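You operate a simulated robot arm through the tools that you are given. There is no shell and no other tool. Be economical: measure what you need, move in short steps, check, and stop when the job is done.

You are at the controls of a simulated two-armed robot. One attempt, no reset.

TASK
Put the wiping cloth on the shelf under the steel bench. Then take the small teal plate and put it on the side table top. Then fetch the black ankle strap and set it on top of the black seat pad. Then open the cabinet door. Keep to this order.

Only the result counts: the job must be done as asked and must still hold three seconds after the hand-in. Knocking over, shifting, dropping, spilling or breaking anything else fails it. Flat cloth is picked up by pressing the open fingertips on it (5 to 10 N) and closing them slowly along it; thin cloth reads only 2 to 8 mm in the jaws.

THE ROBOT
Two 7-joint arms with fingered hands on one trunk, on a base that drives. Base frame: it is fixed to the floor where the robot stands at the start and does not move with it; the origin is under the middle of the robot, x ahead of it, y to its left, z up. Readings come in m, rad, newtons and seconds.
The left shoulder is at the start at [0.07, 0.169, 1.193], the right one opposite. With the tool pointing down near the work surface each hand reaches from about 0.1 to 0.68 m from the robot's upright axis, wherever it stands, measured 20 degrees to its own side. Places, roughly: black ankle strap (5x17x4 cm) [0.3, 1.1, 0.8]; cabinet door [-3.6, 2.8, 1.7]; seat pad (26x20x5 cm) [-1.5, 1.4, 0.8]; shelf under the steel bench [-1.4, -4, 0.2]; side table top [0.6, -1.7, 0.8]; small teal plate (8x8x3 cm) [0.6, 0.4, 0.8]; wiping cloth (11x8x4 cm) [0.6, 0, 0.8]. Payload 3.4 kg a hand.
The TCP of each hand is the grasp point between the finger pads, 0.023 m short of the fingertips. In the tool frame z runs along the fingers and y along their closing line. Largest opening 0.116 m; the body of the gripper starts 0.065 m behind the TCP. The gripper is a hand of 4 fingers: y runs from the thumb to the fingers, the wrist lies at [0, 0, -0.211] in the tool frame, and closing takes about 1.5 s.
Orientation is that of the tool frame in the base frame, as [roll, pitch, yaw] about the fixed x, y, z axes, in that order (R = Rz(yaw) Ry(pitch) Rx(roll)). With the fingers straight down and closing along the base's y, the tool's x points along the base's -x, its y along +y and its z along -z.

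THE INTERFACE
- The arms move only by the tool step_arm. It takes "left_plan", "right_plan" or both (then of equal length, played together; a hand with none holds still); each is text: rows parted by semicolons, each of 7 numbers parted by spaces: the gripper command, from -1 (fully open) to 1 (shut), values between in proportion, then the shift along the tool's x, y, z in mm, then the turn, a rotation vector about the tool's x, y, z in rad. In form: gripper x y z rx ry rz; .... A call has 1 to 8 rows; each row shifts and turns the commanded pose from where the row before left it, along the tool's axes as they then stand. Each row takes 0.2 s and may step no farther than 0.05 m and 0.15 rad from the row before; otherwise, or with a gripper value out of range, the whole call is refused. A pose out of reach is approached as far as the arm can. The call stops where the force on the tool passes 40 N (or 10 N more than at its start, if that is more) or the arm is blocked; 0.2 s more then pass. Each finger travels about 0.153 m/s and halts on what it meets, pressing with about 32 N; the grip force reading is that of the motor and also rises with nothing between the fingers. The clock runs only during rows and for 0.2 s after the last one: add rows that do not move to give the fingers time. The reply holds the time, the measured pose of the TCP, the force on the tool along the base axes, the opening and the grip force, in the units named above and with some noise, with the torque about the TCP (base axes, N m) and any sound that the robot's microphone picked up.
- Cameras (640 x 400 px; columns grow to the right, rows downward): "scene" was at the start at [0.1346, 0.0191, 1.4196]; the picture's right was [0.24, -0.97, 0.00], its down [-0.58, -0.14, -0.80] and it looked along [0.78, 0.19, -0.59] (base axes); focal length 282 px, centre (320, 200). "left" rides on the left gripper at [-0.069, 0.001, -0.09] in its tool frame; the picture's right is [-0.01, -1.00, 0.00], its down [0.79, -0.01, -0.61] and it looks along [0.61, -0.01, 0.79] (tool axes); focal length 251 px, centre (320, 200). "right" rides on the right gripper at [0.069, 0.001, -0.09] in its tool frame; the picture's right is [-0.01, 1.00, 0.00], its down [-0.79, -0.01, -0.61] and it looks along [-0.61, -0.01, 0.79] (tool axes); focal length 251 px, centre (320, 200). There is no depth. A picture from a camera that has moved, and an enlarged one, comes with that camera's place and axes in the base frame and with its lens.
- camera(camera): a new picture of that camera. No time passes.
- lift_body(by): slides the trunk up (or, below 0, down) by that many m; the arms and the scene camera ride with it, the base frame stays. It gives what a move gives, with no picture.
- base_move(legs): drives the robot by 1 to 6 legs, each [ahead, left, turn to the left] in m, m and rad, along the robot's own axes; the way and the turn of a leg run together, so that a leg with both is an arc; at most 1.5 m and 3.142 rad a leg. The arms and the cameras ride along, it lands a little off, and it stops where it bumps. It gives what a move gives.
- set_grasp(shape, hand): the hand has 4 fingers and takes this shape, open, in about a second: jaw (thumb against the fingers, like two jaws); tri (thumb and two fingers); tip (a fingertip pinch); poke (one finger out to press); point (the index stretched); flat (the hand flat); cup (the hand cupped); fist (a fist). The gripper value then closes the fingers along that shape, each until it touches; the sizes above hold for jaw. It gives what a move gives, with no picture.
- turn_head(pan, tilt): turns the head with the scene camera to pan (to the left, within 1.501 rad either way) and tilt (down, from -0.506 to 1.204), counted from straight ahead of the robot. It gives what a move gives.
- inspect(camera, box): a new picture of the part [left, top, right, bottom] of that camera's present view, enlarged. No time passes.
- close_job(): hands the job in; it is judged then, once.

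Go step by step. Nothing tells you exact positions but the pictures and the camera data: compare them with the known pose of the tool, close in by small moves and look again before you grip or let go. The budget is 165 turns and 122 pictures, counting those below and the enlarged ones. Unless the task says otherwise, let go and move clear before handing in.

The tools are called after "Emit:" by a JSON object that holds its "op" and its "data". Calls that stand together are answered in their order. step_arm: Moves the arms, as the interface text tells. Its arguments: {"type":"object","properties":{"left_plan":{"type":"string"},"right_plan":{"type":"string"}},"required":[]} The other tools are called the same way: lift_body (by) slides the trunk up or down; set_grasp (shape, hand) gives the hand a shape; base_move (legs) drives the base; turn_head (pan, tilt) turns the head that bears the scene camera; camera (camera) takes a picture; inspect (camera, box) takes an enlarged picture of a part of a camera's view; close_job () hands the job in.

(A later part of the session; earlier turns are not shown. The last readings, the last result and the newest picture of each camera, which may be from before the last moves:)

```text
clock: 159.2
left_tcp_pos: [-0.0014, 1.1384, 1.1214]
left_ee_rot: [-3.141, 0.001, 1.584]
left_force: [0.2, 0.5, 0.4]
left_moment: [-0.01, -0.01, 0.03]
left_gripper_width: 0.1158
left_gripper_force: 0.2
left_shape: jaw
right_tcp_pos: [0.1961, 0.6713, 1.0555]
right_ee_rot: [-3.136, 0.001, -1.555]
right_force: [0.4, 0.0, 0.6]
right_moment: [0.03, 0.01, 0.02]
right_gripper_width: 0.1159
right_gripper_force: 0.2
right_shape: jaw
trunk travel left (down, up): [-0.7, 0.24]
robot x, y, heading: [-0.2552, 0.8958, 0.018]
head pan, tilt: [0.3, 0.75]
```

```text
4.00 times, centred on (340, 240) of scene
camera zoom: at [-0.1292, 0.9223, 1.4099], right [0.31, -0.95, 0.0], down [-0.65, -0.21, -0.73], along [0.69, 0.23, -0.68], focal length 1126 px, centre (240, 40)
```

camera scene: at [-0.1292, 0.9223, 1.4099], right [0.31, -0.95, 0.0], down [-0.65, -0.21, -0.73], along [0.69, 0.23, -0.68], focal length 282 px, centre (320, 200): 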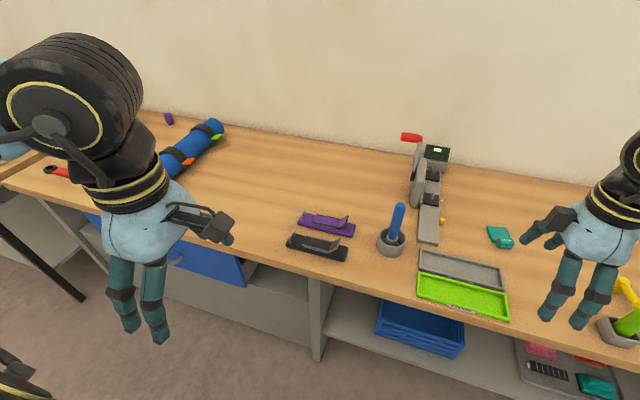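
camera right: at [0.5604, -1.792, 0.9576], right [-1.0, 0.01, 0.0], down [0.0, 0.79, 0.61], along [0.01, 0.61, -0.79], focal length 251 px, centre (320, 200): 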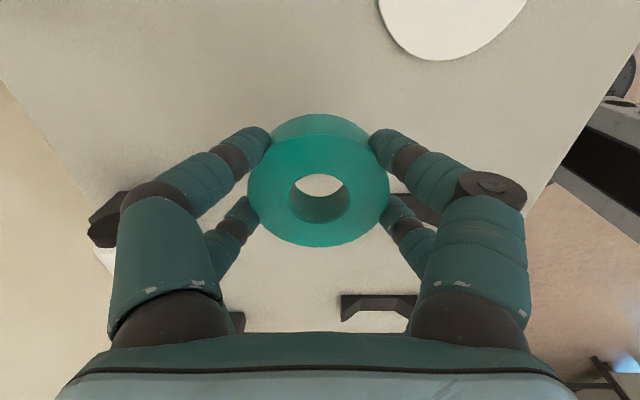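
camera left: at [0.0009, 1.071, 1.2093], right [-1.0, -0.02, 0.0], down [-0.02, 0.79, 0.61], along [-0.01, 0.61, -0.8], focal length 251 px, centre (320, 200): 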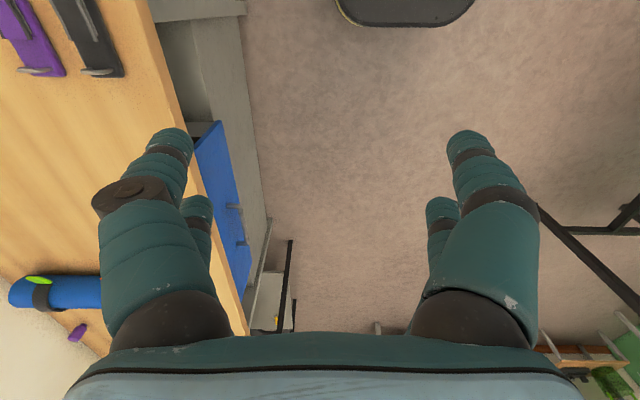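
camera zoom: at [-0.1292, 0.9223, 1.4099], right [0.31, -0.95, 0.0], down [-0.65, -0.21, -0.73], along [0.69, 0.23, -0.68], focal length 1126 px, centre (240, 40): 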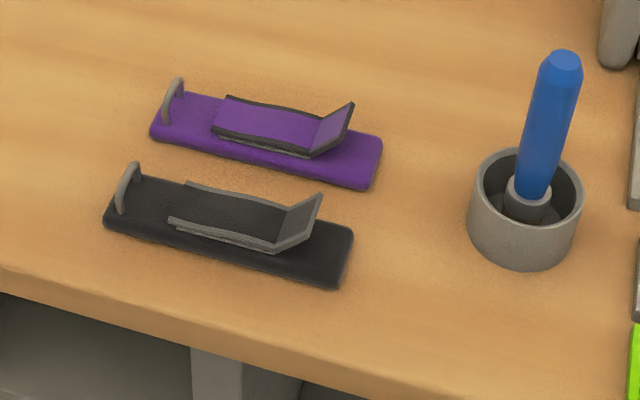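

The black strap lies along y, centred at about [0.30, 1.075], with about 4.5 cm gap to the purple one. I'll drive 0.15 m closer and bring the left hand above it.

Emit:
{"op": "step_arm", "data": {"right_plan": "-1 0 45 0 0 0 0; -1 0 45 0 0 0 0"}}

Emit:
{"op": "base_move", "data": {"legs": [[0.15, 0, -0.017]]}}

Emit:
{"op": "step_arm", "data": {"left_plan": "-0.4 -18 40 0 0 0 0; -0.4 -18 40 0 0 0 0; -0.4 -18 40 0 0 0 0; -0.4 0 35 0 0 0 0; -0.4 0 0 40 0 0 0; -0.4 0 0 40 0 0 0; -0.4 0 0 40 0 0 0"}}

Emit:
{"op": "camera", "data": {"camera": "left"}}

```text
clock: 159.8
left_tcp_pos: [-0.0022, 1.139, 1.1196]
left_ee_rot: [3.14, 0.001, 1.585]
left_force: [0.2, -1.1, 0.3]
left_moment: [-0.01, 0.0, 0.01]
left_gripper_width: 0.1157
left_gripper_force: 0.0
left_shape: jaw
right_tcp_pos: [0.1057, 0.6699, 1.0531]
right_ee_rot: [-3.136, 0.001, -1.557]
right_force: [-0.3, 0.3, -0.3]
right_moment: [-0.02, 0.01, 0.02]
right_gripper_width: 0.116
right_gripper_force: 0.0
right_shape: jaw
trunk travel left (down, up): [-0.7, 0.24]
robot x, y, heading: [-0.2618, 0.8972, 0.017]
head pan, tilt: [0.3, 0.75]
```

```text
clock: 161.2
left_tcp_pos: [0.1509, 1.1355, 1.1203]
left_ee_rot: [3.139, 0.0, 1.567]
left_force: [0.5, 0.2, -0.1]
left_moment: [-0.01, 0.02, -0.01]
left_gripper_width: 0.1159
left_gripper_force: 0.1
left_shape: jaw
right_tcp_pos: [0.2511, 0.6659, 1.0538]
right_ee_rot: [-3.135, 0.001, -1.572]
right_force: [0.3, 0.1, -0.3]
right_moment: [0.01, -0.02, -0.02]
right_gripper_width: 0.1158
right_gripper_force: 0.0
right_shape: jaw
trunk travel left (down, up): [-0.7, 0.24]
robot x, y, heading: [-0.1073, 0.8983, -0.001]
head pan, tilt: [0.3, 0.75]
```

```text
clock: 162.8
left_tcp_pos: [0.3091, 1.0809, 1.0011]
left_ee_rot: [-3.14, 0.0, 1.567]
left_force: [0.1, -0.3, 0.4]
left_moment: [-0.03, 0.01, 0.05]
left_gripper_width: 0.0816
left_gripper_force: 0.0
left_shape: jaw
right_tcp_pos: [0.2536, 0.6649, 1.0531]
right_ee_rot: [-3.139, 0.003, -1.572]
right_force: [-0.1, 0.1, 0.0]
right_moment: [-0.01, -0.03, 0.02]
right_gripper_width: 0.1157
right_gripper_force: 0.1
right_shape: jaw
trunk travel left (down, up): [-0.7, 0.24]
robot x, y, heading: [-0.1094, 0.8974, 0.0]
head pan, tilt: [0.3, 0.75]
```

```text
71 pictures are left
camera left: at [0.3098, 1.0122, 1.0898], right [-1.0, 0.0, 0.0], down [0.0, 0.79, 0.61], along [0.0, 0.61, -0.79], focal length 251 px, centre (320, 200)
```

left: 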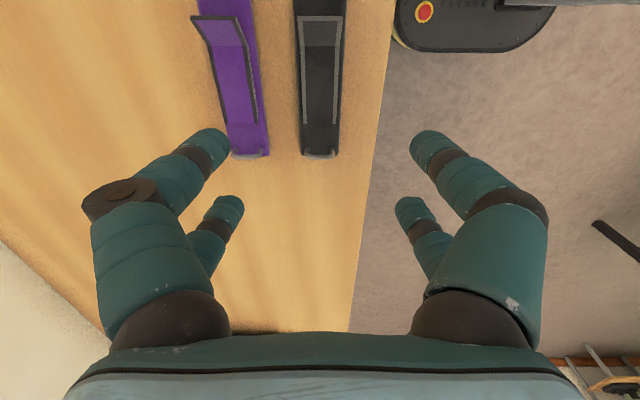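

Strap centred at x≈0.310, y≈1.08, right under the hand. Descending with a 7 cm opening.

Emit:
{"op": "step_arm", "data": {"left_plan": "-0.2 0 0 45 0 0 0; -0.2 0 0 45 0 0 0; -0.2 0 0 30 0 0 0; -0.2 0 0 0 0 0 0"}}

Emit:
{"op": "camera", "data": {"camera": "left"}}

Emit:
{"op": "inspect", "data": {"camera": "scene", "box": [240, 150, 440, 290]}}

```text
clock: 163.8
left_tcp_pos: [0.3069, 1.0801, 0.8806]
left_ee_rot: [-3.139, -0.001, 1.567]
left_force: [0.0, -0.1, 0.2]
left_moment: [0.03, -0.01, 0.0]
left_gripper_width: 0.07
left_gripper_force: 0.0
left_shape: jaw
right_tcp_pos: [0.2513, 0.6644, 1.055]
right_ee_rot: [-3.137, 0.001, -1.572]
right_force: [-0.7, 0.0, -0.2]
right_moment: [0.02, -0.02, -0.01]
right_gripper_width: 0.1159
right_gripper_force: 0.2
right_shape: jaw
trunk travel left (down, up): [-0.7, 0.24]
robot x, y, heading: [-0.1063, 0.8985, 0.002]
head pan, tilt: [0.3, 0.75]
```

```text
70 pictures are left
camera left: at [0.3076, 1.0122, 0.9693], right [-1.0, 0.0, 0.0], down [0.0, 0.79, 0.61], along [0.0, 0.61, -0.79], focal length 251 px, centre (320, 200)
```

left: 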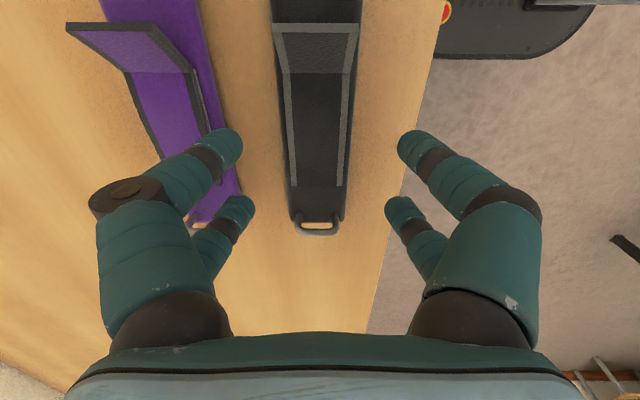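

```text
2.86 times, centred on (340, 220) of scene
camera zoom: at [0.0203, 0.9208, 1.4099], right [0.3, -0.96, 0.0], down [-0.65, -0.2, -0.73], along [0.7, 0.22, -0.68], focal length 804 px, centre (263, 143)
```

zoom: 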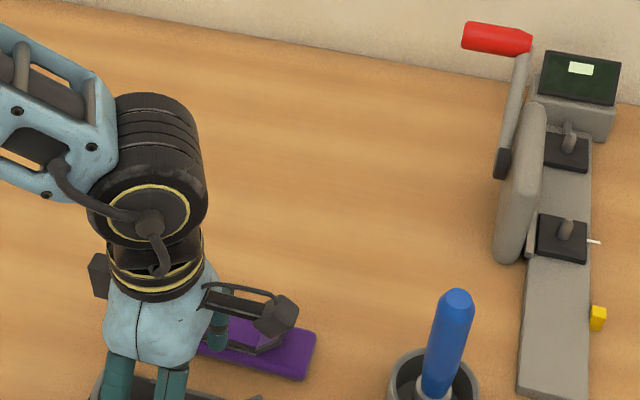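

Centered with about 1 cm clearance to the purple strap. Narrow slightly, descend the rest, and close.

Emit:
{"op": "step_arm", "data": {"left_plan": "-0.12 0 0 25 0 0 0; -0.12 0 0 15 0 0 0; -0.12 0 0 8 0 0 0; -0.12 0 0 4 0 0 0; -0.12 0 0 0 0 0 0"}}

Emit:
{"op": "camera", "data": {"camera": "left"}}

```text
clock: 165.0
left_tcp_pos: [0.3024, 1.0883, 0.8381]
left_ee_rot: [3.141, 0.0, 1.566]
left_force: [-0.5, -0.2, 0.2]
left_moment: [0.02, -0.04, 0.02]
left_gripper_width: 0.0657
left_gripper_force: 0.1
left_shape: jaw
left hand out of reach, approached as far as the arm can: row 2, 3
right_tcp_pos: [0.2527, 0.6655, 1.0538]
right_ee_rot: [-3.136, 0.003, -1.573]
right_force: [-0.4, -0.1, -0.5]
right_moment: [0.02, -0.01, 0.01]
right_gripper_width: 0.1162
right_gripper_force: 0.1
right_shape: jaw
trunk travel left (down, up): [-0.7, 0.24]
robot x, y, heading: [-0.1075, 0.8979, 0.0]
head pan, tilt: [0.3, 0.75]
```

```text
68 pictures are left
camera left: at [0.3027, 1.021, 0.9275], right [-1.0, 0.0, 0.0], down [0.0, 0.8, 0.61], along [0.0, 0.61, -0.8], focal length 251 px, centre (320, 200)
```

left: 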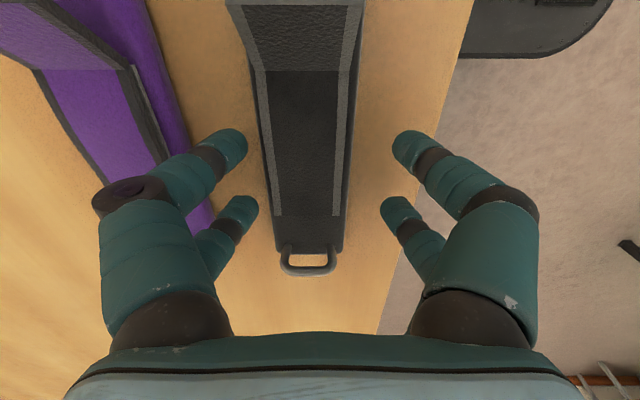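

The arm is at its lower limit here; I'll lower the trunk instead and re-center slightly.

Emit:
{"op": "step_arm", "data": {"left_plan": "-0.12 0 0 -12 0 0 0; -0.12 -5 4 0 0 0 0"}}

Emit:
{"op": "lift_body", "data": {"by": -0.02}}

Emit:
{"op": "camera", "data": {"camera": "left"}}

```text
clock: 165.6
left_tcp_pos: [0.3065, 1.0824, 0.8479]
left_ee_rot: [3.141, 0.0, 1.567]
left_force: [0.3, -0.2, 0.2]
left_moment: [-0.03, -0.01, 0.04]
left_gripper_width: 0.0653
left_gripper_force: 0.1
left_shape: jaw
right_tcp_pos: [0.2521, 0.6649, 1.0533]
right_ee_rot: [-3.136, 0.002, -1.572]
right_force: [-0.4, 0.1, -1.0]
right_moment: [-0.01, -0.02, 0.0]
right_gripper_width: 0.1163
right_gripper_force: 0.0
right_shape: jaw
trunk travel left (down, up): [-0.7, 0.24]
robot x, y, heading: [-0.1086, 0.8981, -0.002]
head pan, tilt: [0.3, 0.75]
```

```text
clock: 166.3
left_tcp_pos: [0.307, 1.0821, 0.8285]
left_ee_rot: [3.141, 0.0, 1.567]
left_force: [0.2, -0.3, 0.5]
left_moment: [-0.01, 0.02, -0.02]
left_gripper_width: 0.0654
left_gripper_force: 0.0
left_shape: jaw
right_tcp_pos: [0.2535, 0.6655, 1.0329]
right_ee_rot: [-3.136, 0.002, -1.572]
right_force: [0.8, -0.3, 0.3]
right_moment: [0.01, 0.01, 0.02]
right_gripper_width: 0.1159
right_gripper_force: 0.0
right_shape: jaw
trunk travel left (down, up): [-0.68, 0.26]
robot x, y, heading: [-0.1093, 0.9025, -0.003]
head pan, tilt: [0.3, 0.75]
```

```text
67 pictures are left
camera left: at [0.3073, 1.0143, 0.9171], right [-1.0, 0.0, 0.0], down [0.0, 0.79, 0.61], along [0.0, 0.61, -0.8], focal length 251 px, centre (320, 200)
```

left: 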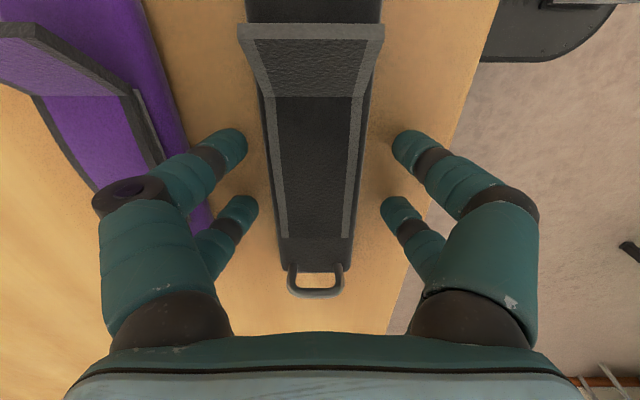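

Centered; lower 4 mm more and close.

Emit:
{"op": "lift_body", "data": {"by": -0.005}}

Emit:
{"op": "step_arm", "data": {"left_plan": "0.1 0 0 0 0 0 0; 0.4 0 0 0 0 0 0; 0.8 0 0 0 0 0 0; 1 0 0 0 0 0 0; 1 0 0 0 0 0 0; 1 0 0 0 0 0 0"}}

Emit:
{"op": "camera", "data": {"camera": "left"}}

```text
clock: 166.8
left_tcp_pos: [0.3061, 1.0823, 0.8238]
left_ee_rot: [3.139, -0.001, 1.567]
left_force: [0.0, 1.5, 6.8]
left_moment: [0.05, 0.12, -0.04]
left_gripper_width: 0.0653
left_gripper_force: 0.0
left_shape: jaw
right_tcp_pos: [0.2515, 0.665, 1.0299]
right_ee_rot: [-3.137, 0.001, -1.572]
right_force: [0.2, -0.3, 0.3]
right_moment: [-0.02, 0.03, 0.01]
right_gripper_width: 0.1161
right_gripper_force: 0.1
right_shape: jaw
trunk travel left (down, up): [-0.675, 0.265]
robot x, y, heading: [-0.1082, 0.8989, -0.001]
head pan, tilt: [0.3, 0.75]
```

```text
clock: 168.2
left_tcp_pos: [0.3059, 1.0825, 0.824]
left_ee_rot: [3.14, 0.0, 1.567]
left_force: [0.7, 0.2, 12.4]
left_moment: [-0.11, 0.09, -0.02]
left_gripper_width: 0.0424
left_gripper_force: 31.9
left_shape: jaw
right_tcp_pos: [0.2512, 0.666, 1.0286]
right_ee_rot: [-3.133, 0.002, -1.572]
right_force: [0.5, -0.2, 0.3]
right_moment: [-0.03, -0.01, 0.01]
right_gripper_width: 0.1158
right_gripper_force: 0.2
right_shape: jaw
trunk travel left (down, up): [-0.675, 0.265]
robot x, y, heading: [-0.1058, 0.8961, -0.002]
head pan, tilt: [0.3, 0.75]
```

```text
66 pictures are left
camera left: at [0.3065, 1.0138, 0.9128], right [-1.0, 0.0, 0.0], down [0.0, 0.79, 0.61], along [0.0, 0.61, -0.79], focal length 251 px, centre (320, 200)
```

left: 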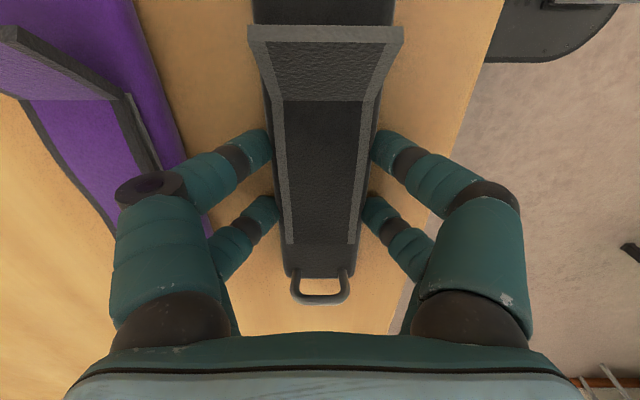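

Gripped at 42 mm. Lift using the trunk.

Emit:
{"op": "lift_body", "data": {"by": 0.15}}

Emit:
{"op": "camera", "data": {"camera": "left"}}

Emit:
{"op": "camera", "data": {"camera": "scene"}}

```text
clock: 169.9
left_tcp_pos: [0.3066, 1.0827, 0.9728]
left_ee_rot: [-3.141, 0.0, 1.568]
left_force: [-0.4, 0.0, -2.1]
left_moment: [0.02, 0.03, -0.01]
left_gripper_width: 0.0424
left_gripper_force: 31.7
left_shape: jaw
right_tcp_pos: [0.253, 0.6659, 1.1781]
right_ee_rot: [-3.137, 0.002, -1.574]
right_force: [0.4, -0.9, 0.5]
right_moment: [-0.03, -0.04, 0.0]
right_gripper_width: 0.1161
right_gripper_force: 0.1
right_shape: jaw
trunk travel left (down, up): [-0.825, 0.115]
robot x, y, heading: [-0.1082, 0.8955, -0.003]
head pan, tilt: [0.3, 0.75]
```

```text
65 pictures are left
camera left: at [0.3075, 1.0143, 1.062], right [-1.0, 0.0, 0.0], down [0.0, 0.79, 0.61], along [0.0, 0.61, -0.79], focal length 251 px, centre (320, 200)
```

left: 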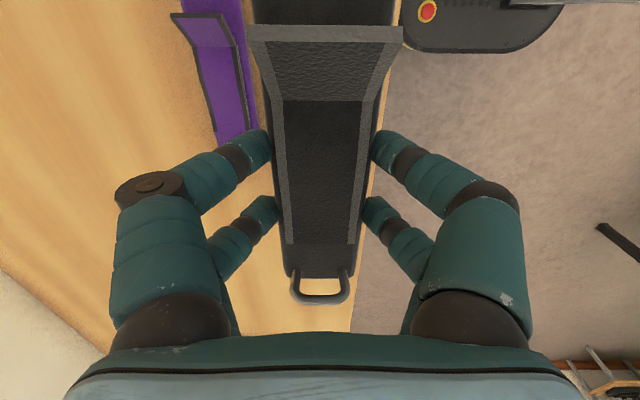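

```text
64 pictures are left
camera scene: at [0.0206, 0.9212, 1.5348], right [0.3, -0.96, 0.0], down [-0.65, -0.2, -0.73], along [0.7, 0.22, -0.68], focal length 282 px, centre (320, 200)
```

scene: 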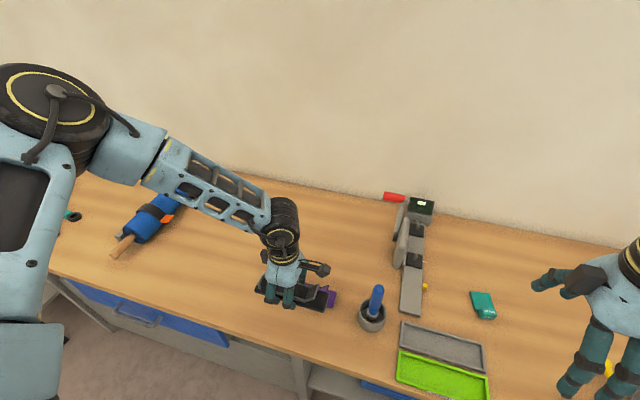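

The strap is secure. I'll back away, raise it a little, and turn left to look at the seat pad table.

Emit:
{"op": "base_move", "data": {"legs": [[-0.42, 0, 0]]}}

Emit:
{"op": "step_arm", "data": {"left_plan": "1 0 -30 -30 0 0 0; 1 0 -30 -30 0 0 0; 1 0 0 -30 0 0 0"}}

Emit:
{"op": "base_move", "data": {"legs": [[0, 0, 1.571]]}}

Emit:
{"op": "turn_head", "data": {"pan": 1.1, "tilt": 0.5}}

Emit:
{"op": "camera", "data": {"camera": "scene"}}

```text
clock: 172.5
left_tcp_pos: [-0.1103, 1.082, 0.9724]
left_ee_rot: [-3.139, -0.001, 1.566]
left_force: [0.8, -0.6, -1.2]
left_moment: [0.02, 0.01, 0.0]
left_gripper_width: 0.0422
left_gripper_force: 31.8
left_shape: jaw
right_tcp_pos: [-0.1649, 0.6645, 1.1791]
right_ee_rot: [-3.138, 0.003, -1.575]
right_force: [-0.1, 0.1, 0.3]
right_moment: [-0.02, 0.0, -0.01]
right_gripper_width: 0.116
right_gripper_force: 0.0
right_shape: jaw
trunk travel left (down, up): [-0.825, 0.115]
robot x, y, heading: [-0.5297, 0.9001, -0.002]
head pan, tilt: [0.3, 0.75]
```

```text
clock: 173.3
left_tcp_pos: [-0.1714, 1.0814, 1.0636]
left_ee_rot: [3.142, -0.001, 1.566]
left_force: [0.0, -0.1, -0.8]
left_moment: [0.03, -0.01, 0.02]
left_gripper_width: 0.0423
left_gripper_force: 32.1
left_shape: jaw
right_tcp_pos: [-0.1671, 0.6653, 1.1791]
right_ee_rot: [-3.138, 0.004, -1.574]
right_force: [-0.5, 0.4, 0.1]
right_moment: [-0.01, 0.0, -0.02]
right_gripper_width: 0.116
right_gripper_force: 0.1
right_shape: jaw
trunk travel left (down, up): [-0.825, 0.115]
robot x, y, heading: [-0.5224, 0.8974, 0.0]
head pan, tilt: [0.3, 0.75]
```

```text
clock: 177.6
left_tcp_pos: [-0.7095, 1.2566, 1.0629]
left_ee_rot: [-3.14, 0.0, 3.133]
left_force: [0.2, -0.8, -1.6]
left_moment: [-0.01, 0.0, 0.02]
left_gripper_width: 0.042
left_gripper_force: 31.6
left_shape: jaw
right_tcp_pos: [-0.2925, 1.2585, 1.179]
right_ee_rot: [-3.138, 0.001, -0.006]
right_force: [-0.3, 0.2, 0.6]
right_moment: [0.03, -0.01, 0.0]
right_gripper_width: 0.1161
right_gripper_force: 0.2
right_shape: jaw
trunk travel left (down, up): [-0.825, 0.115]
robot x, y, heading: [-0.5264, 0.9003, 1.569]
head pan, tilt: [0.3, 0.75]
```

```text
clock: 178.7
left_tcp_pos: [-0.7092, 1.2556, 1.063]
left_ee_rot: [3.14, 0.001, 3.136]
left_force: [0.1, 1.0, -0.6]
left_moment: [0.02, 0.01, -0.03]
left_gripper_width: 0.0418
left_gripper_force: 32.0
left_shape: jaw
right_tcp_pos: [-0.294, 1.2599, 1.1794]
right_ee_rot: [-3.134, 0.002, -0.005]
right_force: [0.7, -0.3, -0.9]
right_moment: [-0.01, -0.02, -0.03]
right_gripper_width: 0.1156
right_gripper_force: 0.0
right_shape: jaw
trunk travel left (down, up): [-0.825, 0.115]
robot x, y, heading: [-0.5253, 0.9016, 1.572]
head pan, tilt: [1.1, 0.499]
```

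```text
63 pictures are left
camera scene: at [-0.6083, 0.9891, 1.5568], right [0.46, 0.89, 0.0], down [0.43, -0.22, -0.88], along [-0.78, 0.4, -0.48], focal length 282 px, centre (320, 200)
```

scene: 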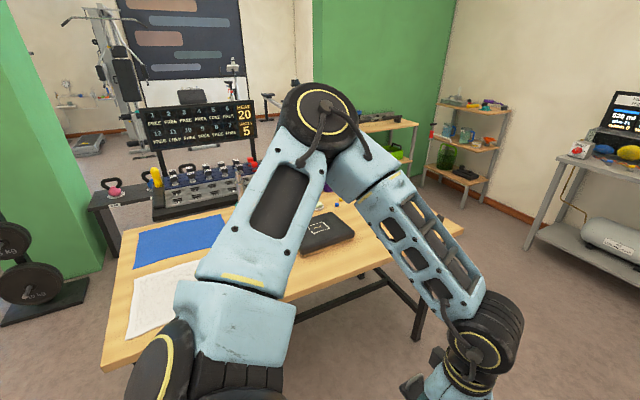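

The seat pad is at about [-1.5, 1.45] on the wooden table, whose front edge is x≈-1.27. I'll drive round to face it.

Emit:
{"op": "base_move", "data": {"legs": [[0.7, 0, 0], [0, 0, 1.571]]}}

Emit:
{"op": "turn_head", "data": {"pan": 0.2, "tilt": 0.6}}

Emit:
{"op": "camera", "data": {"camera": "scene"}}

```text
clock: 186.3
left_tcp_pos: [-0.8851, 1.4285, 1.0637]
left_ee_rot: [3.141, 0.001, -1.598]
left_force: [0.3, 0.1, -1.0]
left_moment: [-0.02, -0.01, 0.02]
left_gripper_width: 0.0416
left_gripper_force: 31.5
left_shape: jaw
right_tcp_pos: [-0.8801, 1.8454, 1.1793]
right_ee_rot: [-3.136, 0.002, 1.546]
right_force: [-0.6, -0.7, 0.6]
right_moment: [0.01, 0.0, -0.01]
right_gripper_width: 0.116
right_gripper_force: 0.1
right_shape: jaw
trunk travel left (down, up): [-0.825, 0.115]
robot x, y, heading: [-0.5231, 1.6022, 3.12]
head pan, tilt: [1.1, 0.499]
```

```text
clock: 187.5
left_tcp_pos: [-0.8853, 1.4266, 1.0629]
left_ee_rot: [3.141, -0.001, -1.595]
left_force: [0.2, 0.5, -0.7]
left_moment: [0.02, 0.0, 0.01]
left_gripper_width: 0.0417
left_gripper_force: 32.2
left_shape: jaw
right_tcp_pos: [-0.8813, 1.8447, 1.1784]
right_ee_rot: [-3.136, 0.001, 1.546]
right_force: [-0.1, 0.9, 1.0]
right_moment: [-0.03, -0.01, 0.03]
right_gripper_width: 0.1157
right_gripper_force: 0.0
right_shape: jaw
trunk travel left (down, up): [-0.825, 0.115]
robot x, y, heading: [-0.5232, 1.6041, 3.118]
head pan, tilt: [0.201, 0.6]
```

```text
62 pictures are left
camera scene: at [-0.6634, 1.587, 1.5477], right [-0.18, 0.98, 0.0], down [0.56, 0.1, -0.82], along [-0.81, -0.15, -0.57], focal length 282 px, centre (320, 200)
```

scene: 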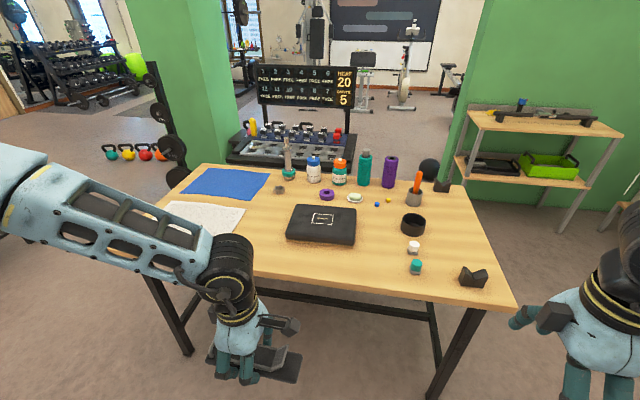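

Pad centre is about [-1.509, 1.441], its long side along y like the strap. I'll retract the right hand, drive closer and extend over the pad.

Emit:
{"op": "step_arm", "data": {"left_plan": "1 0 0 -30 0 0 0; 1 0 0 -30 0 0 0; 1 0 0 -30 0 0 0", "right_plan": "-1 0 30 -35 0 0 0; -1 0 30 -35 0 0 0; -1 0 0 -35 0 0 0"}}

Emit:
{"op": "base_move", "data": {"legs": [[0.5, 0, 0.022]]}}

Emit:
{"op": "lift_body", "data": {"by": -0.18}}

Emit:
{"op": "camera", "data": {"camera": "scene"}}

Emit:
{"op": "camera", "data": {"camera": "left"}}

```text
clock: 188.3
left_tcp_pos: [-0.8861, 1.4264, 1.1535]
left_ee_rot: [3.141, -0.001, -1.597]
left_force: [0.5, 0.6, -1.0]
left_moment: [-0.03, -0.02, 0.0]
left_gripper_width: 0.0418
left_gripper_force: 32.1
left_shape: jaw
right_tcp_pos: [-0.8191, 1.8421, 1.2841]
right_ee_rot: [-3.137, 0.003, 1.548]
right_force: [-0.4, 0.7, -0.9]
right_moment: [0.02, 0.02, 0.04]
right_gripper_width: 0.1158
right_gripper_force: 0.0
right_shape: jaw
trunk travel left (down, up): [-0.825, 0.115]
robot x, y, heading: [-0.5285, 1.6027, 3.116]
head pan, tilt: [0.201, 0.6]
```

```text
clock: 191.3
left_tcp_pos: [-1.3858, 1.4234, 1.1538]
left_ee_rot: [-3.141, 0.0, -1.572]
left_force: [0.4, 0.6, -0.7]
left_moment: [0.0, 0.05, -0.01]
left_gripper_width: 0.0416
left_gripper_force: 31.7
left_shape: jaw
right_tcp_pos: [-1.3311, 1.8412, 1.2839]
right_ee_rot: [-3.134, 0.0, 1.571]
right_force: [0.5, 0.5, -0.1]
right_moment: [0.01, -0.02, 0.0]
right_gripper_width: 0.1159
right_gripper_force: 0.1
right_shape: jaw
trunk travel left (down, up): [-0.825, 0.115]
robot x, y, heading: [-1.034, 1.6046, -3.137]
head pan, tilt: [0.201, 0.6]
```

```text
clock: 193.3
left_tcp_pos: [-1.3879, 1.4234, 0.9728]
left_ee_rot: [3.141, 0.0, -1.572]
left_force: [-0.3, 0.3, -1.3]
left_moment: [-0.03, 0.0, 0.03]
left_gripper_width: 0.0418
left_gripper_force: 32.1
left_shape: jaw
right_tcp_pos: [-1.331, 1.8407, 1.1032]
right_ee_rot: [-3.136, 0.003, 1.571]
right_force: [0.6, -0.2, 0.0]
right_moment: [-0.01, 0.0, -0.01]
right_gripper_width: 0.116
right_gripper_force: 0.1
right_shape: jaw
trunk travel left (down, up): [-0.645, 0.295]
robot x, y, heading: [-1.0331, 1.6087, -3.135]
head pan, tilt: [0.201, 0.6]
```

```text
61 pictures are left
camera scene: at [-1.1691, 1.5889, 1.3678], right [-0.2, 0.98, 0.0], down [0.55, 0.11, -0.82], along [-0.81, -0.17, -0.57], focal length 282 px, centre (320, 200)
```

scene: 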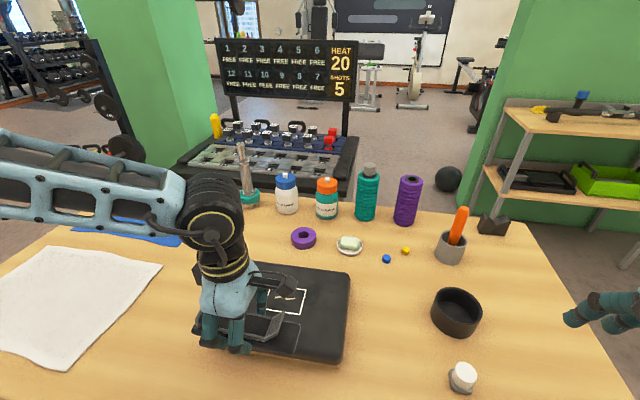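

```text
60 pictures are left
camera left: at [-1.3879, 1.4926, 1.0624], right [1.0, 0.01, 0.0], down [0.01, -0.79, 0.61], along [0.0, -0.61, -0.8], focal length 251 px, centre (320, 200)
```

left: 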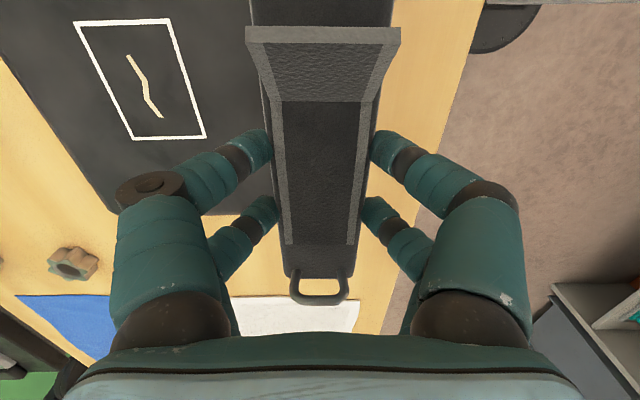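

Pad centre (the white logo) is at about [-1.52, 1.446]. I'll extend the strap over it.

Emit:
{"op": "step_arm", "data": {"left_plan": "1 -11 44 0 0 0 0; 1 -11 44 0 0 0 0; 1 0 44 0 0 0 0; 1 0 0 0 0 0 0"}}

Emit:
{"op": "camera", "data": {"camera": "left"}}

Emit:
{"op": "camera", "data": {"camera": "scene"}}

```text
clock: 194.3
left_tcp_pos: [-1.52, 1.4472, 0.9746]
left_ee_rot: [3.141, 0.0, -1.572]
left_force: [-0.3, 0.7, -2.0]
left_moment: [0.02, 0.0, 0.0]
left_gripper_width: 0.0414
left_gripper_force: 31.8
left_shape: jaw
right_tcp_pos: [-1.3315, 1.8415, 1.104]
right_ee_rot: [-3.135, 0.003, 1.57]
right_force: [0.1, -0.4, -0.1]
right_moment: [-0.01, 0.0, -0.03]
right_gripper_width: 0.1158
right_gripper_force: 0.0
right_shape: jaw
trunk travel left (down, up): [-0.645, 0.295]
robot x, y, heading: [-1.0329, 1.6081, -3.137]
head pan, tilt: [0.201, 0.6]
```

```text
59 pictures are left
camera left: at [-1.5195, 1.5156, 1.0629], right [1.0, 0.01, 0.0], down [0.01, -0.79, 0.61], along [0.0, -0.61, -0.79], focal length 251 px, centre (320, 200)
```

left: 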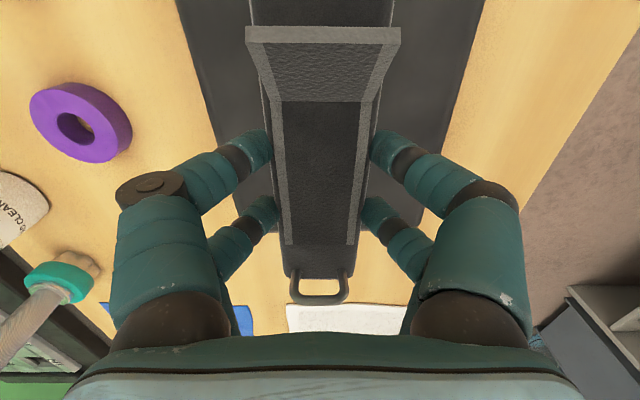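

```text
58 pictures are left
camera scene: at [-1.1684, 1.5894, 1.3678], right [-0.2, 0.98, 0.0], down [0.55, 0.11, -0.83], along [-0.81, -0.17, -0.56], focal length 282 px, centre (320, 200)
```

scene: 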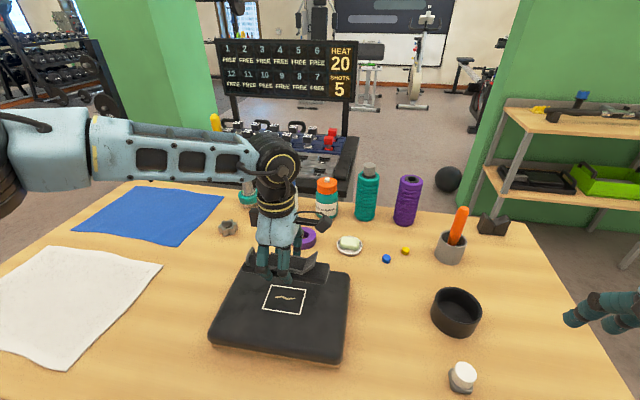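

Well aligned. Lower with the trunk close to the pad top.

Emit:
{"op": "step_arm", "data": {"left_plan": "1 0 -9 0 0 0 0"}}

Emit:
{"op": "lift_body", "data": {"by": -0.08}}

Emit:
{"op": "step_arm", "data": {"left_plan": "1 0 0 3 0 0 0; 1 0 0 3 0 0 0; 1 0 0 0 0 0 0"}}

Emit:
{"op": "inspect", "data": {"camera": "scene", "box": [180, 200, 380, 370]}}

```text
clock: 194.7
left_tcp_pos: [-1.5106, 1.4465, 0.9726]
left_ee_rot: [3.141, 0.0, -1.572]
left_force: [0.5, -0.6, -2.1]
left_moment: [-0.03, 0.01, -0.03]
left_gripper_width: 0.0419
left_gripper_force: 32.1
left_shape: jaw
right_tcp_pos: [-1.3325, 1.8397, 1.1035]
right_ee_rot: [-3.138, 0.002, 1.571]
right_force: [-0.4, 0.6, 0.4]
right_moment: [-0.01, -0.01, 0.01]
right_gripper_width: 0.116
right_gripper_force: 0.1
right_shape: jaw
trunk travel left (down, up): [-0.645, 0.295]
robot x, y, heading: [-1.0324, 1.6068, -3.142]
head pan, tilt: [0.201, 0.6]
```

```text
clock: 195.9
left_tcp_pos: [-1.511, 1.4461, 0.8942]
left_ee_rot: [-3.141, 0.0, -1.573]
left_force: [0.9, -2.0, 9.2]
left_moment: [0.02, 0.01, 0.02]
left_gripper_width: 0.0419
left_gripper_force: 32.4
left_shape: jaw
right_tcp_pos: [-1.3313, 1.841, 1.0249]
right_ee_rot: [-3.137, 0.002, 1.572]
right_force: [-0.5, -0.4, -0.1]
right_moment: [0.0, -0.05, -0.02]
right_gripper_width: 0.1158
right_gripper_force: 0.1
right_shape: jaw
trunk travel left (down, up): [-0.565, 0.375]
robot x, y, heading: [-1.0335, 1.6091, -3.139]
head pan, tilt: [0.201, 0.6]
```

```text
clock: 196.4
left_tcp_pos: [-1.5096, 1.4468, 0.8941]
left_ee_rot: [3.131, 0.003, -1.571]
left_force: [6.2, -4.0, 21.9]
left_moment: [0.01, -0.83, -0.11]
left_gripper_width: 0.0423
left_gripper_force: 32.1
left_shape: jaw
right_tcp_pos: [-1.3286, 1.8402, 1.0251]
right_ee_rot: [-3.132, 0.003, 1.572]
right_force: [0.0, 0.4, -0.6]
right_moment: [-0.01, -0.05, 0.02]
right_gripper_width: 0.1161
right_gripper_force: 0.1
right_shape: jaw
trunk travel left (down, up): [-0.565, 0.375]
robot x, y, heading: [-1.0286, 1.607, -3.135]
head pan, tilt: [0.201, 0.6]
stopped in row 2 (left hand): the force on the tool passed its limit (the readings are from after the stop); the commanded pose is now the measured one
```

```text
2.35 times, centred on (280, 285) of scene
camera zoom: at [-1.1653, 1.589, 1.2883], right [-0.2, 0.98, 0.0], down [0.55, 0.11, -0.83], along [-0.81, -0.17, -0.56], focal length 662 px, centre (414, 0)
```

zoom: 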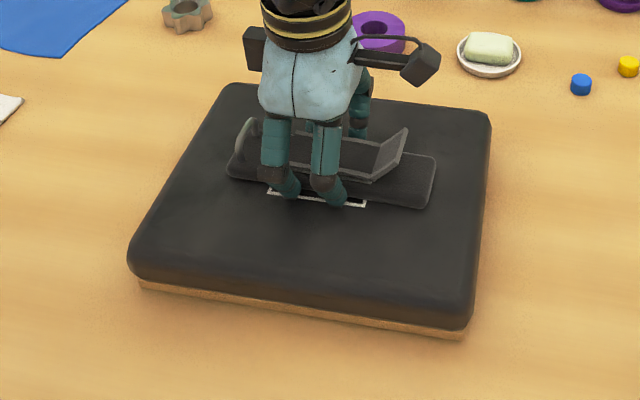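

The strap rests on the pad. Unload slightly, open gently, and rise.

Emit:
{"op": "step_arm", "data": {"left_plan": "1 0 0 -1.5 0 0 0; 0.2 0 0 0 0 0 0; 0.1 0 0 0 0 0 0; 0 0 0 0 0 0 0; -0.1 0 0 0 0 0 0; -0.1 0 0 0 0 0 0; -0.1 0 0 -15 0 0 0; -0.1 0 0 -35 0 0 0"}}

Emit:
{"op": "step_arm", "data": {"left_plan": "-0.1 0 0 -45 0 0 0; -0.1 0 0 -45 0 0 0; -0.1 0 -30 -30 0 0 0; -0.1 0 -40 0 0 0 0; -0.1 0 -40 0 0 0 0"}}

Emit:
{"op": "camera", "data": {"camera": "scene"}}

```text
clock: 198.2
left_tcp_pos: [-1.5101, 1.4471, 0.9422]
left_ee_rot: [3.136, -0.001, -1.574]
left_force: [-0.4, 0.4, -0.1]
left_moment: [0.01, -0.01, -0.01]
left_gripper_width: 0.0634
left_gripper_force: 0.1
left_shape: jaw
right_tcp_pos: [-1.3308, 1.8414, 1.024]
right_ee_rot: [-3.137, 0.002, 1.571]
right_force: [0.2, 1.1, 0.2]
right_moment: [-0.01, 0.01, 0.0]
right_gripper_width: 0.116
right_gripper_force: 0.0
right_shape: jaw
trunk travel left (down, up): [-0.565, 0.375]
robot x, y, heading: [-1.0308, 1.608, -3.14]
head pan, tilt: [0.201, 0.6]
```

```text
clock: 199.4
left_tcp_pos: [-1.4, 1.4459, 1.0614]
left_ee_rot: [3.134, 0.001, -1.572]
left_force: [0.5, -0.6, -0.2]
left_moment: [0.0, 0.01, 0.01]
left_gripper_width: 0.0632
left_gripper_force: 0.0
left_shape: jaw
right_tcp_pos: [-1.3305, 1.841, 1.0235]
right_ee_rot: [-3.134, 0.002, 1.57]
right_force: [0.3, -0.5, -0.3]
right_moment: [-0.01, 0.01, -0.01]
right_gripper_width: 0.1159
right_gripper_force: 0.0
right_shape: jaw
trunk travel left (down, up): [-0.565, 0.375]
robot x, y, heading: [-1.0299, 1.6077, -3.137]
head pan, tilt: [0.201, 0.6]
```

```text
56 pictures are left
camera scene: at [-1.1676, 1.5885, 1.2879], right [-0.2, 0.98, 0.0], down [0.55, 0.11, -0.83], along [-0.81, -0.17, -0.56], focal length 282 px, centre (320, 200)
```

scene: 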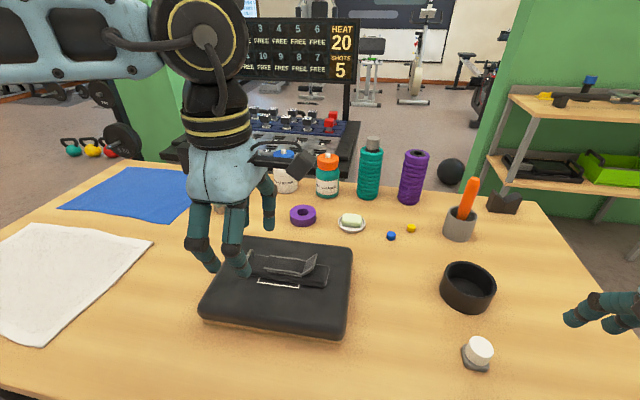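

The strap is on the pad. Now the cabinet: I'll back away, raise the trunk, and survey the route beyond the green partition.

Emit:
{"op": "base_move", "data": {"legs": [[-0.45, 0, 0]]}}

Emit:
{"op": "lift_body", "data": {"by": 0.3}}

Emit:
{"op": "turn_head", "data": {"pan": -0.4, "tilt": 0.3}}

Emit:
{"op": "camera", "data": {"camera": "scene"}}

Emit:
{"op": "turn_head", "data": {"pan": 0.6, "tilt": 0.3}}

Emit:
{"op": "camera", "data": {"camera": "scene"}}

```text
clock: 202.1
left_tcp_pos: [-0.9521, 1.4466, 1.0616]
left_ee_rot: [3.137, 0.003, -1.571]
left_force: [0.2, -0.1, 1.1]
left_moment: [-0.02, 0.0, 0.01]
left_gripper_width: 0.0635
left_gripper_force: 0.0
left_shape: jaw
right_tcp_pos: [-0.8826, 1.8417, 1.0241]
right_ee_rot: [-3.136, 0.002, 1.573]
right_force: [0.0, 0.0, -0.2]
right_moment: [0.01, 0.0, 0.02]
right_gripper_width: 0.116
right_gripper_force: 0.0
right_shape: jaw
trunk travel left (down, up): [-0.565, 0.375]
robot x, y, heading: [-0.5826, 1.6083, -3.145]
head pan, tilt: [0.201, 0.6]
```

```text
clock: 205.1
left_tcp_pos: [-0.9528, 1.4463, 1.3615]
left_ee_rot: [3.135, 0.002, -1.572]
left_force: [0.3, 0.1, 0.3]
left_moment: [0.01, 0.05, -0.04]
left_gripper_width: 0.0634
left_gripper_force: 0.1
left_shape: jaw
right_tcp_pos: [-0.8824, 1.8409, 1.3239]
right_ee_rot: [-3.136, 0.0, 1.572]
right_force: [-0.2, -0.6, -0.2]
right_moment: [-0.03, 0.01, 0.0]
right_gripper_width: 0.1159
right_gripper_force: 0.1
right_shape: jaw
trunk travel left (down, up): [-0.865, 0.075]
robot x, y, heading: [-0.5828, 1.6125, -3.136]
head pan, tilt: [0.201, 0.6]
```

```text
clock: 206.1
left_tcp_pos: [-0.9526, 1.4474, 1.3613]
left_ee_rot: [3.136, 0.002, -1.57]
left_force: [-0.1, -0.1, 0.1]
left_moment: [0.01, -0.03, 0.0]
left_gripper_width: 0.0634
left_gripper_force: 0.0
left_shape: jaw
right_tcp_pos: [-0.8818, 1.8423, 1.324]
right_ee_rot: [-3.136, 0.002, 1.572]
right_force: [0.6, -0.9, -0.5]
right_moment: [0.02, 0.02, -0.01]
right_gripper_width: 0.116
right_gripper_force: 0.0
right_shape: jaw
trunk travel left (down, up): [-0.865, 0.075]
robot x, y, heading: [-0.5821, 1.6086, -3.135]
head pan, tilt: [-0.4, 0.3]
```

```text
55 pictures are left
camera scene: at [-0.7189, 1.6438, 1.6152], right [0.39, 0.92, 0.0], down [0.27, -0.11, -0.96], along [-0.88, 0.37, -0.3], focal length 282 px, centre (320, 200)
```

scene: 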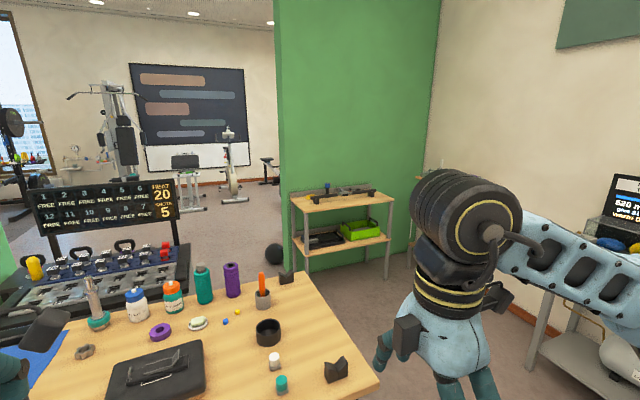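

```text
clock: 207.4
left_tcp_pos: [-0.9524, 1.4476, 1.3617]
left_ee_rot: [3.136, 0.003, -1.57]
left_force: [-0.2, 0.2, -0.4]
left_moment: [0.01, -0.02, -0.02]
left_gripper_width: 0.0633
left_gripper_force: 0.1
left_shape: jaw
right_tcp_pos: [-0.8824, 1.8424, 1.3228]
right_ee_rot: [-3.136, 0.002, 1.572]
right_force: [-0.3, 0.1, -0.1]
right_moment: [-0.02, -0.02, 0.0]
right_gripper_width: 0.1161
right_gripper_force: 0.0
right_shape: jaw
trunk travel left (down, up): [-0.865, 0.075]
robot x, y, heading: [-0.5792, 1.6109, -3.136]
head pan, tilt: [0.6, 0.3]
```

```text
54 pictures are left
camera scene: at [-0.7097, 1.555, 1.6152], right [-0.57, 0.82, 0.0], down [0.24, 0.17, -0.96], along [-0.79, -0.54, -0.3], focal length 282 px, centre (320, 200)
```

scene: 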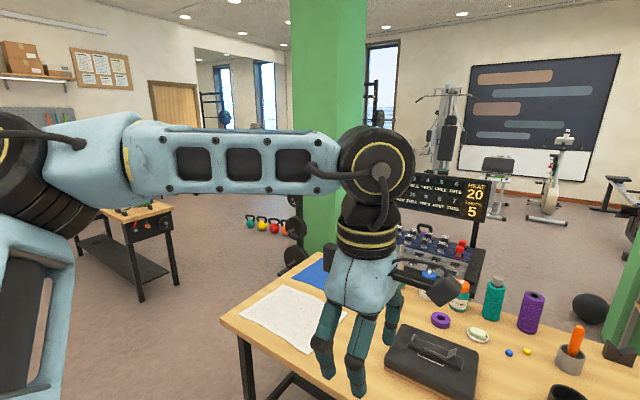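

The cabinet seems to be behind the right green partition. The passage lies between the dumbbell rack and the partition edge (y≈1.5–2.3). I'll go round the table end and look again.

Emit:
{"op": "base_move", "data": {"legs": [[0, -0.95, 0], [1.2, 0, 0]]}}

Emit:
{"op": "turn_head", "data": {"pan": 0.3, "tilt": 0.6}}

Emit:
{"op": "camera", "data": {"camera": "scene"}}

```text
clock: 218.1
left_tcp_pos: [-2.1528, 2.3967, 1.3614]
left_ee_rot: [3.133, 0.0, -1.569]
left_force: [0.5, 0.0, -0.2]
left_moment: [0.03, 0.04, -0.02]
left_gripper_width: 0.0636
left_gripper_force: 0.1
left_shape: jaw
right_tcp_pos: [-2.0838, 2.7903, 1.3218]
right_ee_rot: [-3.138, 0.002, 1.573]
right_force: [0.5, -0.9, 0.1]
right_moment: [0.0, 0.02, 0.01]
right_gripper_width: 0.1158
right_gripper_force: 0.1
right_shape: jaw
trunk travel left (down, up): [-0.865, 0.075]
robot x, y, heading: [-1.7867, 2.5618, -3.138]
head pan, tilt: [0.6, 0.3]
```

```text
clock: 218.9
left_tcp_pos: [-2.153, 2.3969, 1.3605]
left_ee_rot: [3.135, 0.002, -1.57]
left_force: [-0.4, 0.4, 0.2]
left_moment: [0.02, 0.01, 0.0]
left_gripper_width: 0.0632
left_gripper_force: 0.1
left_shape: jaw
right_tcp_pos: [-2.0849, 2.7907, 1.324]
right_ee_rot: [-3.136, 0.003, 1.572]
right_force: [-0.7, -0.5, 0.4]
right_moment: [-0.01, -0.02, 0.03]
right_gripper_width: 0.1159
right_gripper_force: 0.1
right_shape: jaw
trunk travel left (down, up): [-0.865, 0.075]
robot x, y, heading: [-1.7838, 2.5574, -3.137]
head pan, tilt: [0.3, 0.6]
```

```text
53 pictures are left
camera scene: at [-1.9191, 2.5308, 1.5878], right [-0.3, 0.95, 0.0], down [0.54, 0.17, -0.83], along [-0.79, -0.25, -0.56], focal length 282 px, centre (320, 200)
```

scene: 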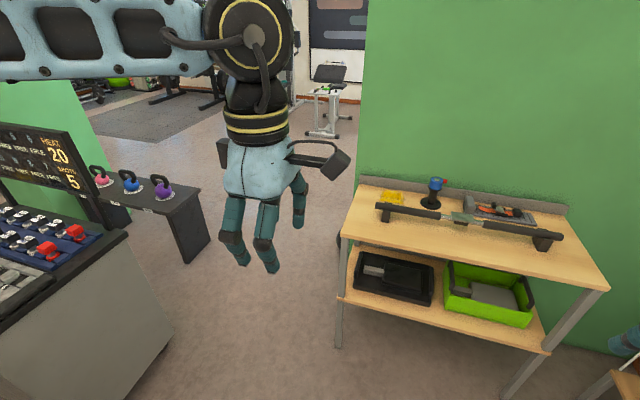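

The passage is clear at about y≈1.75–1.8. I'll turn to face +y and strafe through it, keeping the arms high.

Emit:
{"op": "lift_body", "data": {"by": 0.07}}

Emit:
{"op": "base_move", "data": {"legs": [[0, 0, -1.574], [-0.36, 0.51, 0], [-0.4, 0.3, 0], [-0.03, 0.9, 0]]}}

Emit:
{"op": "turn_head", "data": {"pan": 0.0, "tilt": 0.2}}

Emit:
{"op": "camera", "data": {"camera": "scene"}}

```text
clock: 219.9
left_tcp_pos: [-2.1535, 2.3955, 1.4307]
left_ee_rot: [3.136, 0.002, -1.57]
left_force: [-0.2, 0.0, -0.4]
left_moment: [-0.02, -0.03, 0.0]
left_gripper_width: 0.0633
left_gripper_force: 0.0
left_shape: jaw
right_tcp_pos: [-2.0839, 2.7899, 1.3956]
right_ee_rot: [-3.138, 0.002, 1.572]
right_force: [0.6, 0.0, -0.1]
right_moment: [0.02, 0.02, 0.0]
right_gripper_width: 0.1159
right_gripper_force: 0.0
right_shape: jaw
trunk travel left (down, up): [-0.935, 0.005]
robot x, y, heading: [-1.7842, 2.5608, -3.143]
head pan, tilt: [0.3, 0.6]
```

```text
clock: 234.1
left_tcp_pos: [-3.6462, 2.1441, 1.4322]
left_ee_rot: [3.135, 0.0, 3.13]
left_force: [0.0, 0.8, 0.0]
left_moment: [0.04, -0.01, -0.03]
left_gripper_width: 0.0634
left_gripper_force: 0.1
left_shape: jaw
right_tcp_pos: [-3.2532, 2.0692, 1.393]
right_ee_rot: [-3.137, 0.003, -0.011]
right_force: [-0.5, 0.1, 0.1]
right_moment: [0.01, 0.0, -0.02]
right_gripper_width: 0.116
right_gripper_force: 0.1
right_shape: jaw
trunk travel left (down, up): [-0.935, 0.005]
robot x, y, heading: [-3.4896, 1.7709, 1.56]
head pan, tilt: [0.3, 0.6]
```

```text
clock: 235.0
left_tcp_pos: [-3.6488, 2.1448, 1.4317]
left_ee_rot: [3.138, 0.002, 3.129]
left_force: [0.1, 0.5, 0.0]
left_moment: [-0.01, 0.03, -0.02]
left_gripper_width: 0.0635
left_gripper_force: 0.0
left_shape: jaw
right_tcp_pos: [-3.2547, 2.0687, 1.3938]
right_ee_rot: [-3.137, 0.0, -0.01]
right_force: [0.0, 0.5, -0.7]
right_moment: [-0.04, 0.0, -0.01]
right_gripper_width: 0.1158
right_gripper_force: 0.1
right_shape: jaw
trunk travel left (down, up): [-0.935, 0.005]
robot x, y, heading: [-3.4856, 1.7716, 1.563]
head pan, tilt: [0.0, 0.201]
```

```text
52 pictures are left
camera scene: at [-3.4896, 1.9132, 1.6944], right [1.0, -0.01, 0.0], down [0.0, -0.2, -0.98], along [0.01, 0.98, -0.2], focal length 282 px, centre (320, 200)
```

scene: 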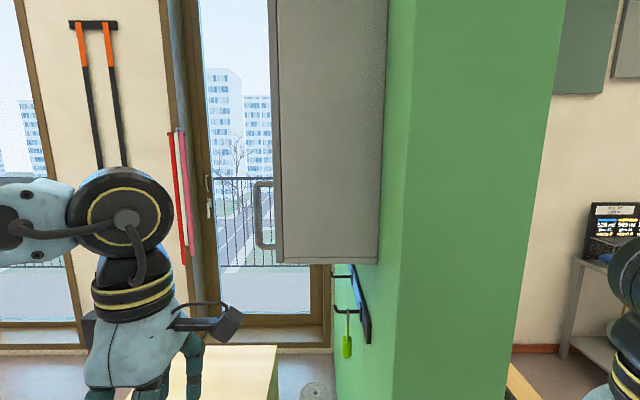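

The cabinet hangs on the partition's far face: door plane x≈-3.60, handle low on the door at z≈1.43–1.58. I'll go around to face it.

Emit:
{"op": "base_move", "data": {"legs": [[0, 0.85, 0], [0, 0, -1.563]]}}

Emit:
{"op": "turn_head", "data": {"pan": 0.75, "tilt": 0.35}}

Emit:
{"op": "camera", "data": {"camera": "scene"}}

```text
clock: 243.3
left_tcp_pos: [-3.9712, 1.9482, 1.4306]
left_ee_rot: [3.138, 0.004, 1.581]
left_force: [-0.9, 0.9, 0.2]
left_moment: [0.01, -0.02, -0.01]
left_gripper_width: 0.0634
left_gripper_force: 0.1
left_shape: jaw
right_tcp_pos: [-4.0374, 1.552, 1.3937]
right_ee_rot: [-3.136, 0.002, -1.558]
right_force: [-0.3, -0.7, 0.3]
right_moment: [-0.02, 0.0, -0.01]
right_gripper_width: 0.1162
right_gripper_force: 0.1
right_shape: jaw
trunk travel left (down, up): [-0.935, 0.005]
robot x, y, heading: [-4.3433, 1.7801, 0.015]
head pan, tilt: [0.0, 0.201]
```

```text
clock: 244.4
left_tcp_pos: [-3.9726, 1.9472, 1.4317]
left_ee_rot: [3.136, 0.002, 1.583]
left_force: [0.3, -0.4, 0.0]
left_moment: [0.02, 0.02, -0.02]
left_gripper_width: 0.0634
left_gripper_force: 0.0
left_shape: jaw
right_tcp_pos: [-4.0363, 1.551, 1.3936]
right_ee_rot: [-3.137, 0.002, -1.556]
right_force: [-0.2, -0.7, 0.3]
right_moment: [0.01, 0.01, 0.0]
right_gripper_width: 0.116
right_gripper_force: 0.1
right_shape: jaw
trunk travel left (down, up): [-0.935, 0.005]
robot x, y, heading: [-4.3428, 1.7836, 0.013]
head pan, tilt: [0.75, 0.351]
```

```text
51 pictures are left
camera scene: at [-4.2237, 1.8441, 1.6805], right [0.69, -0.72, 0.0], down [-0.25, -0.24, -0.94], along [0.68, 0.65, -0.34], focal length 282 px, centre (320, 200)
```

scene: 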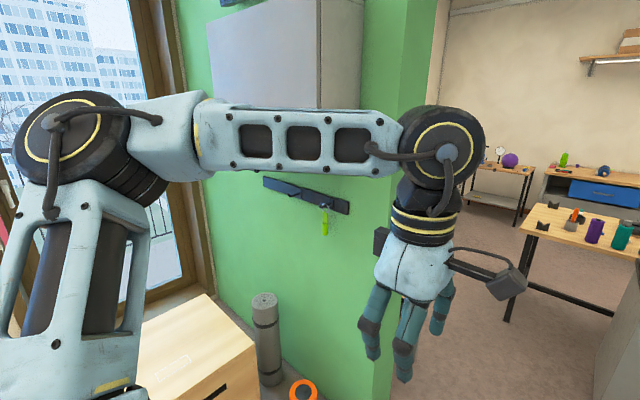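

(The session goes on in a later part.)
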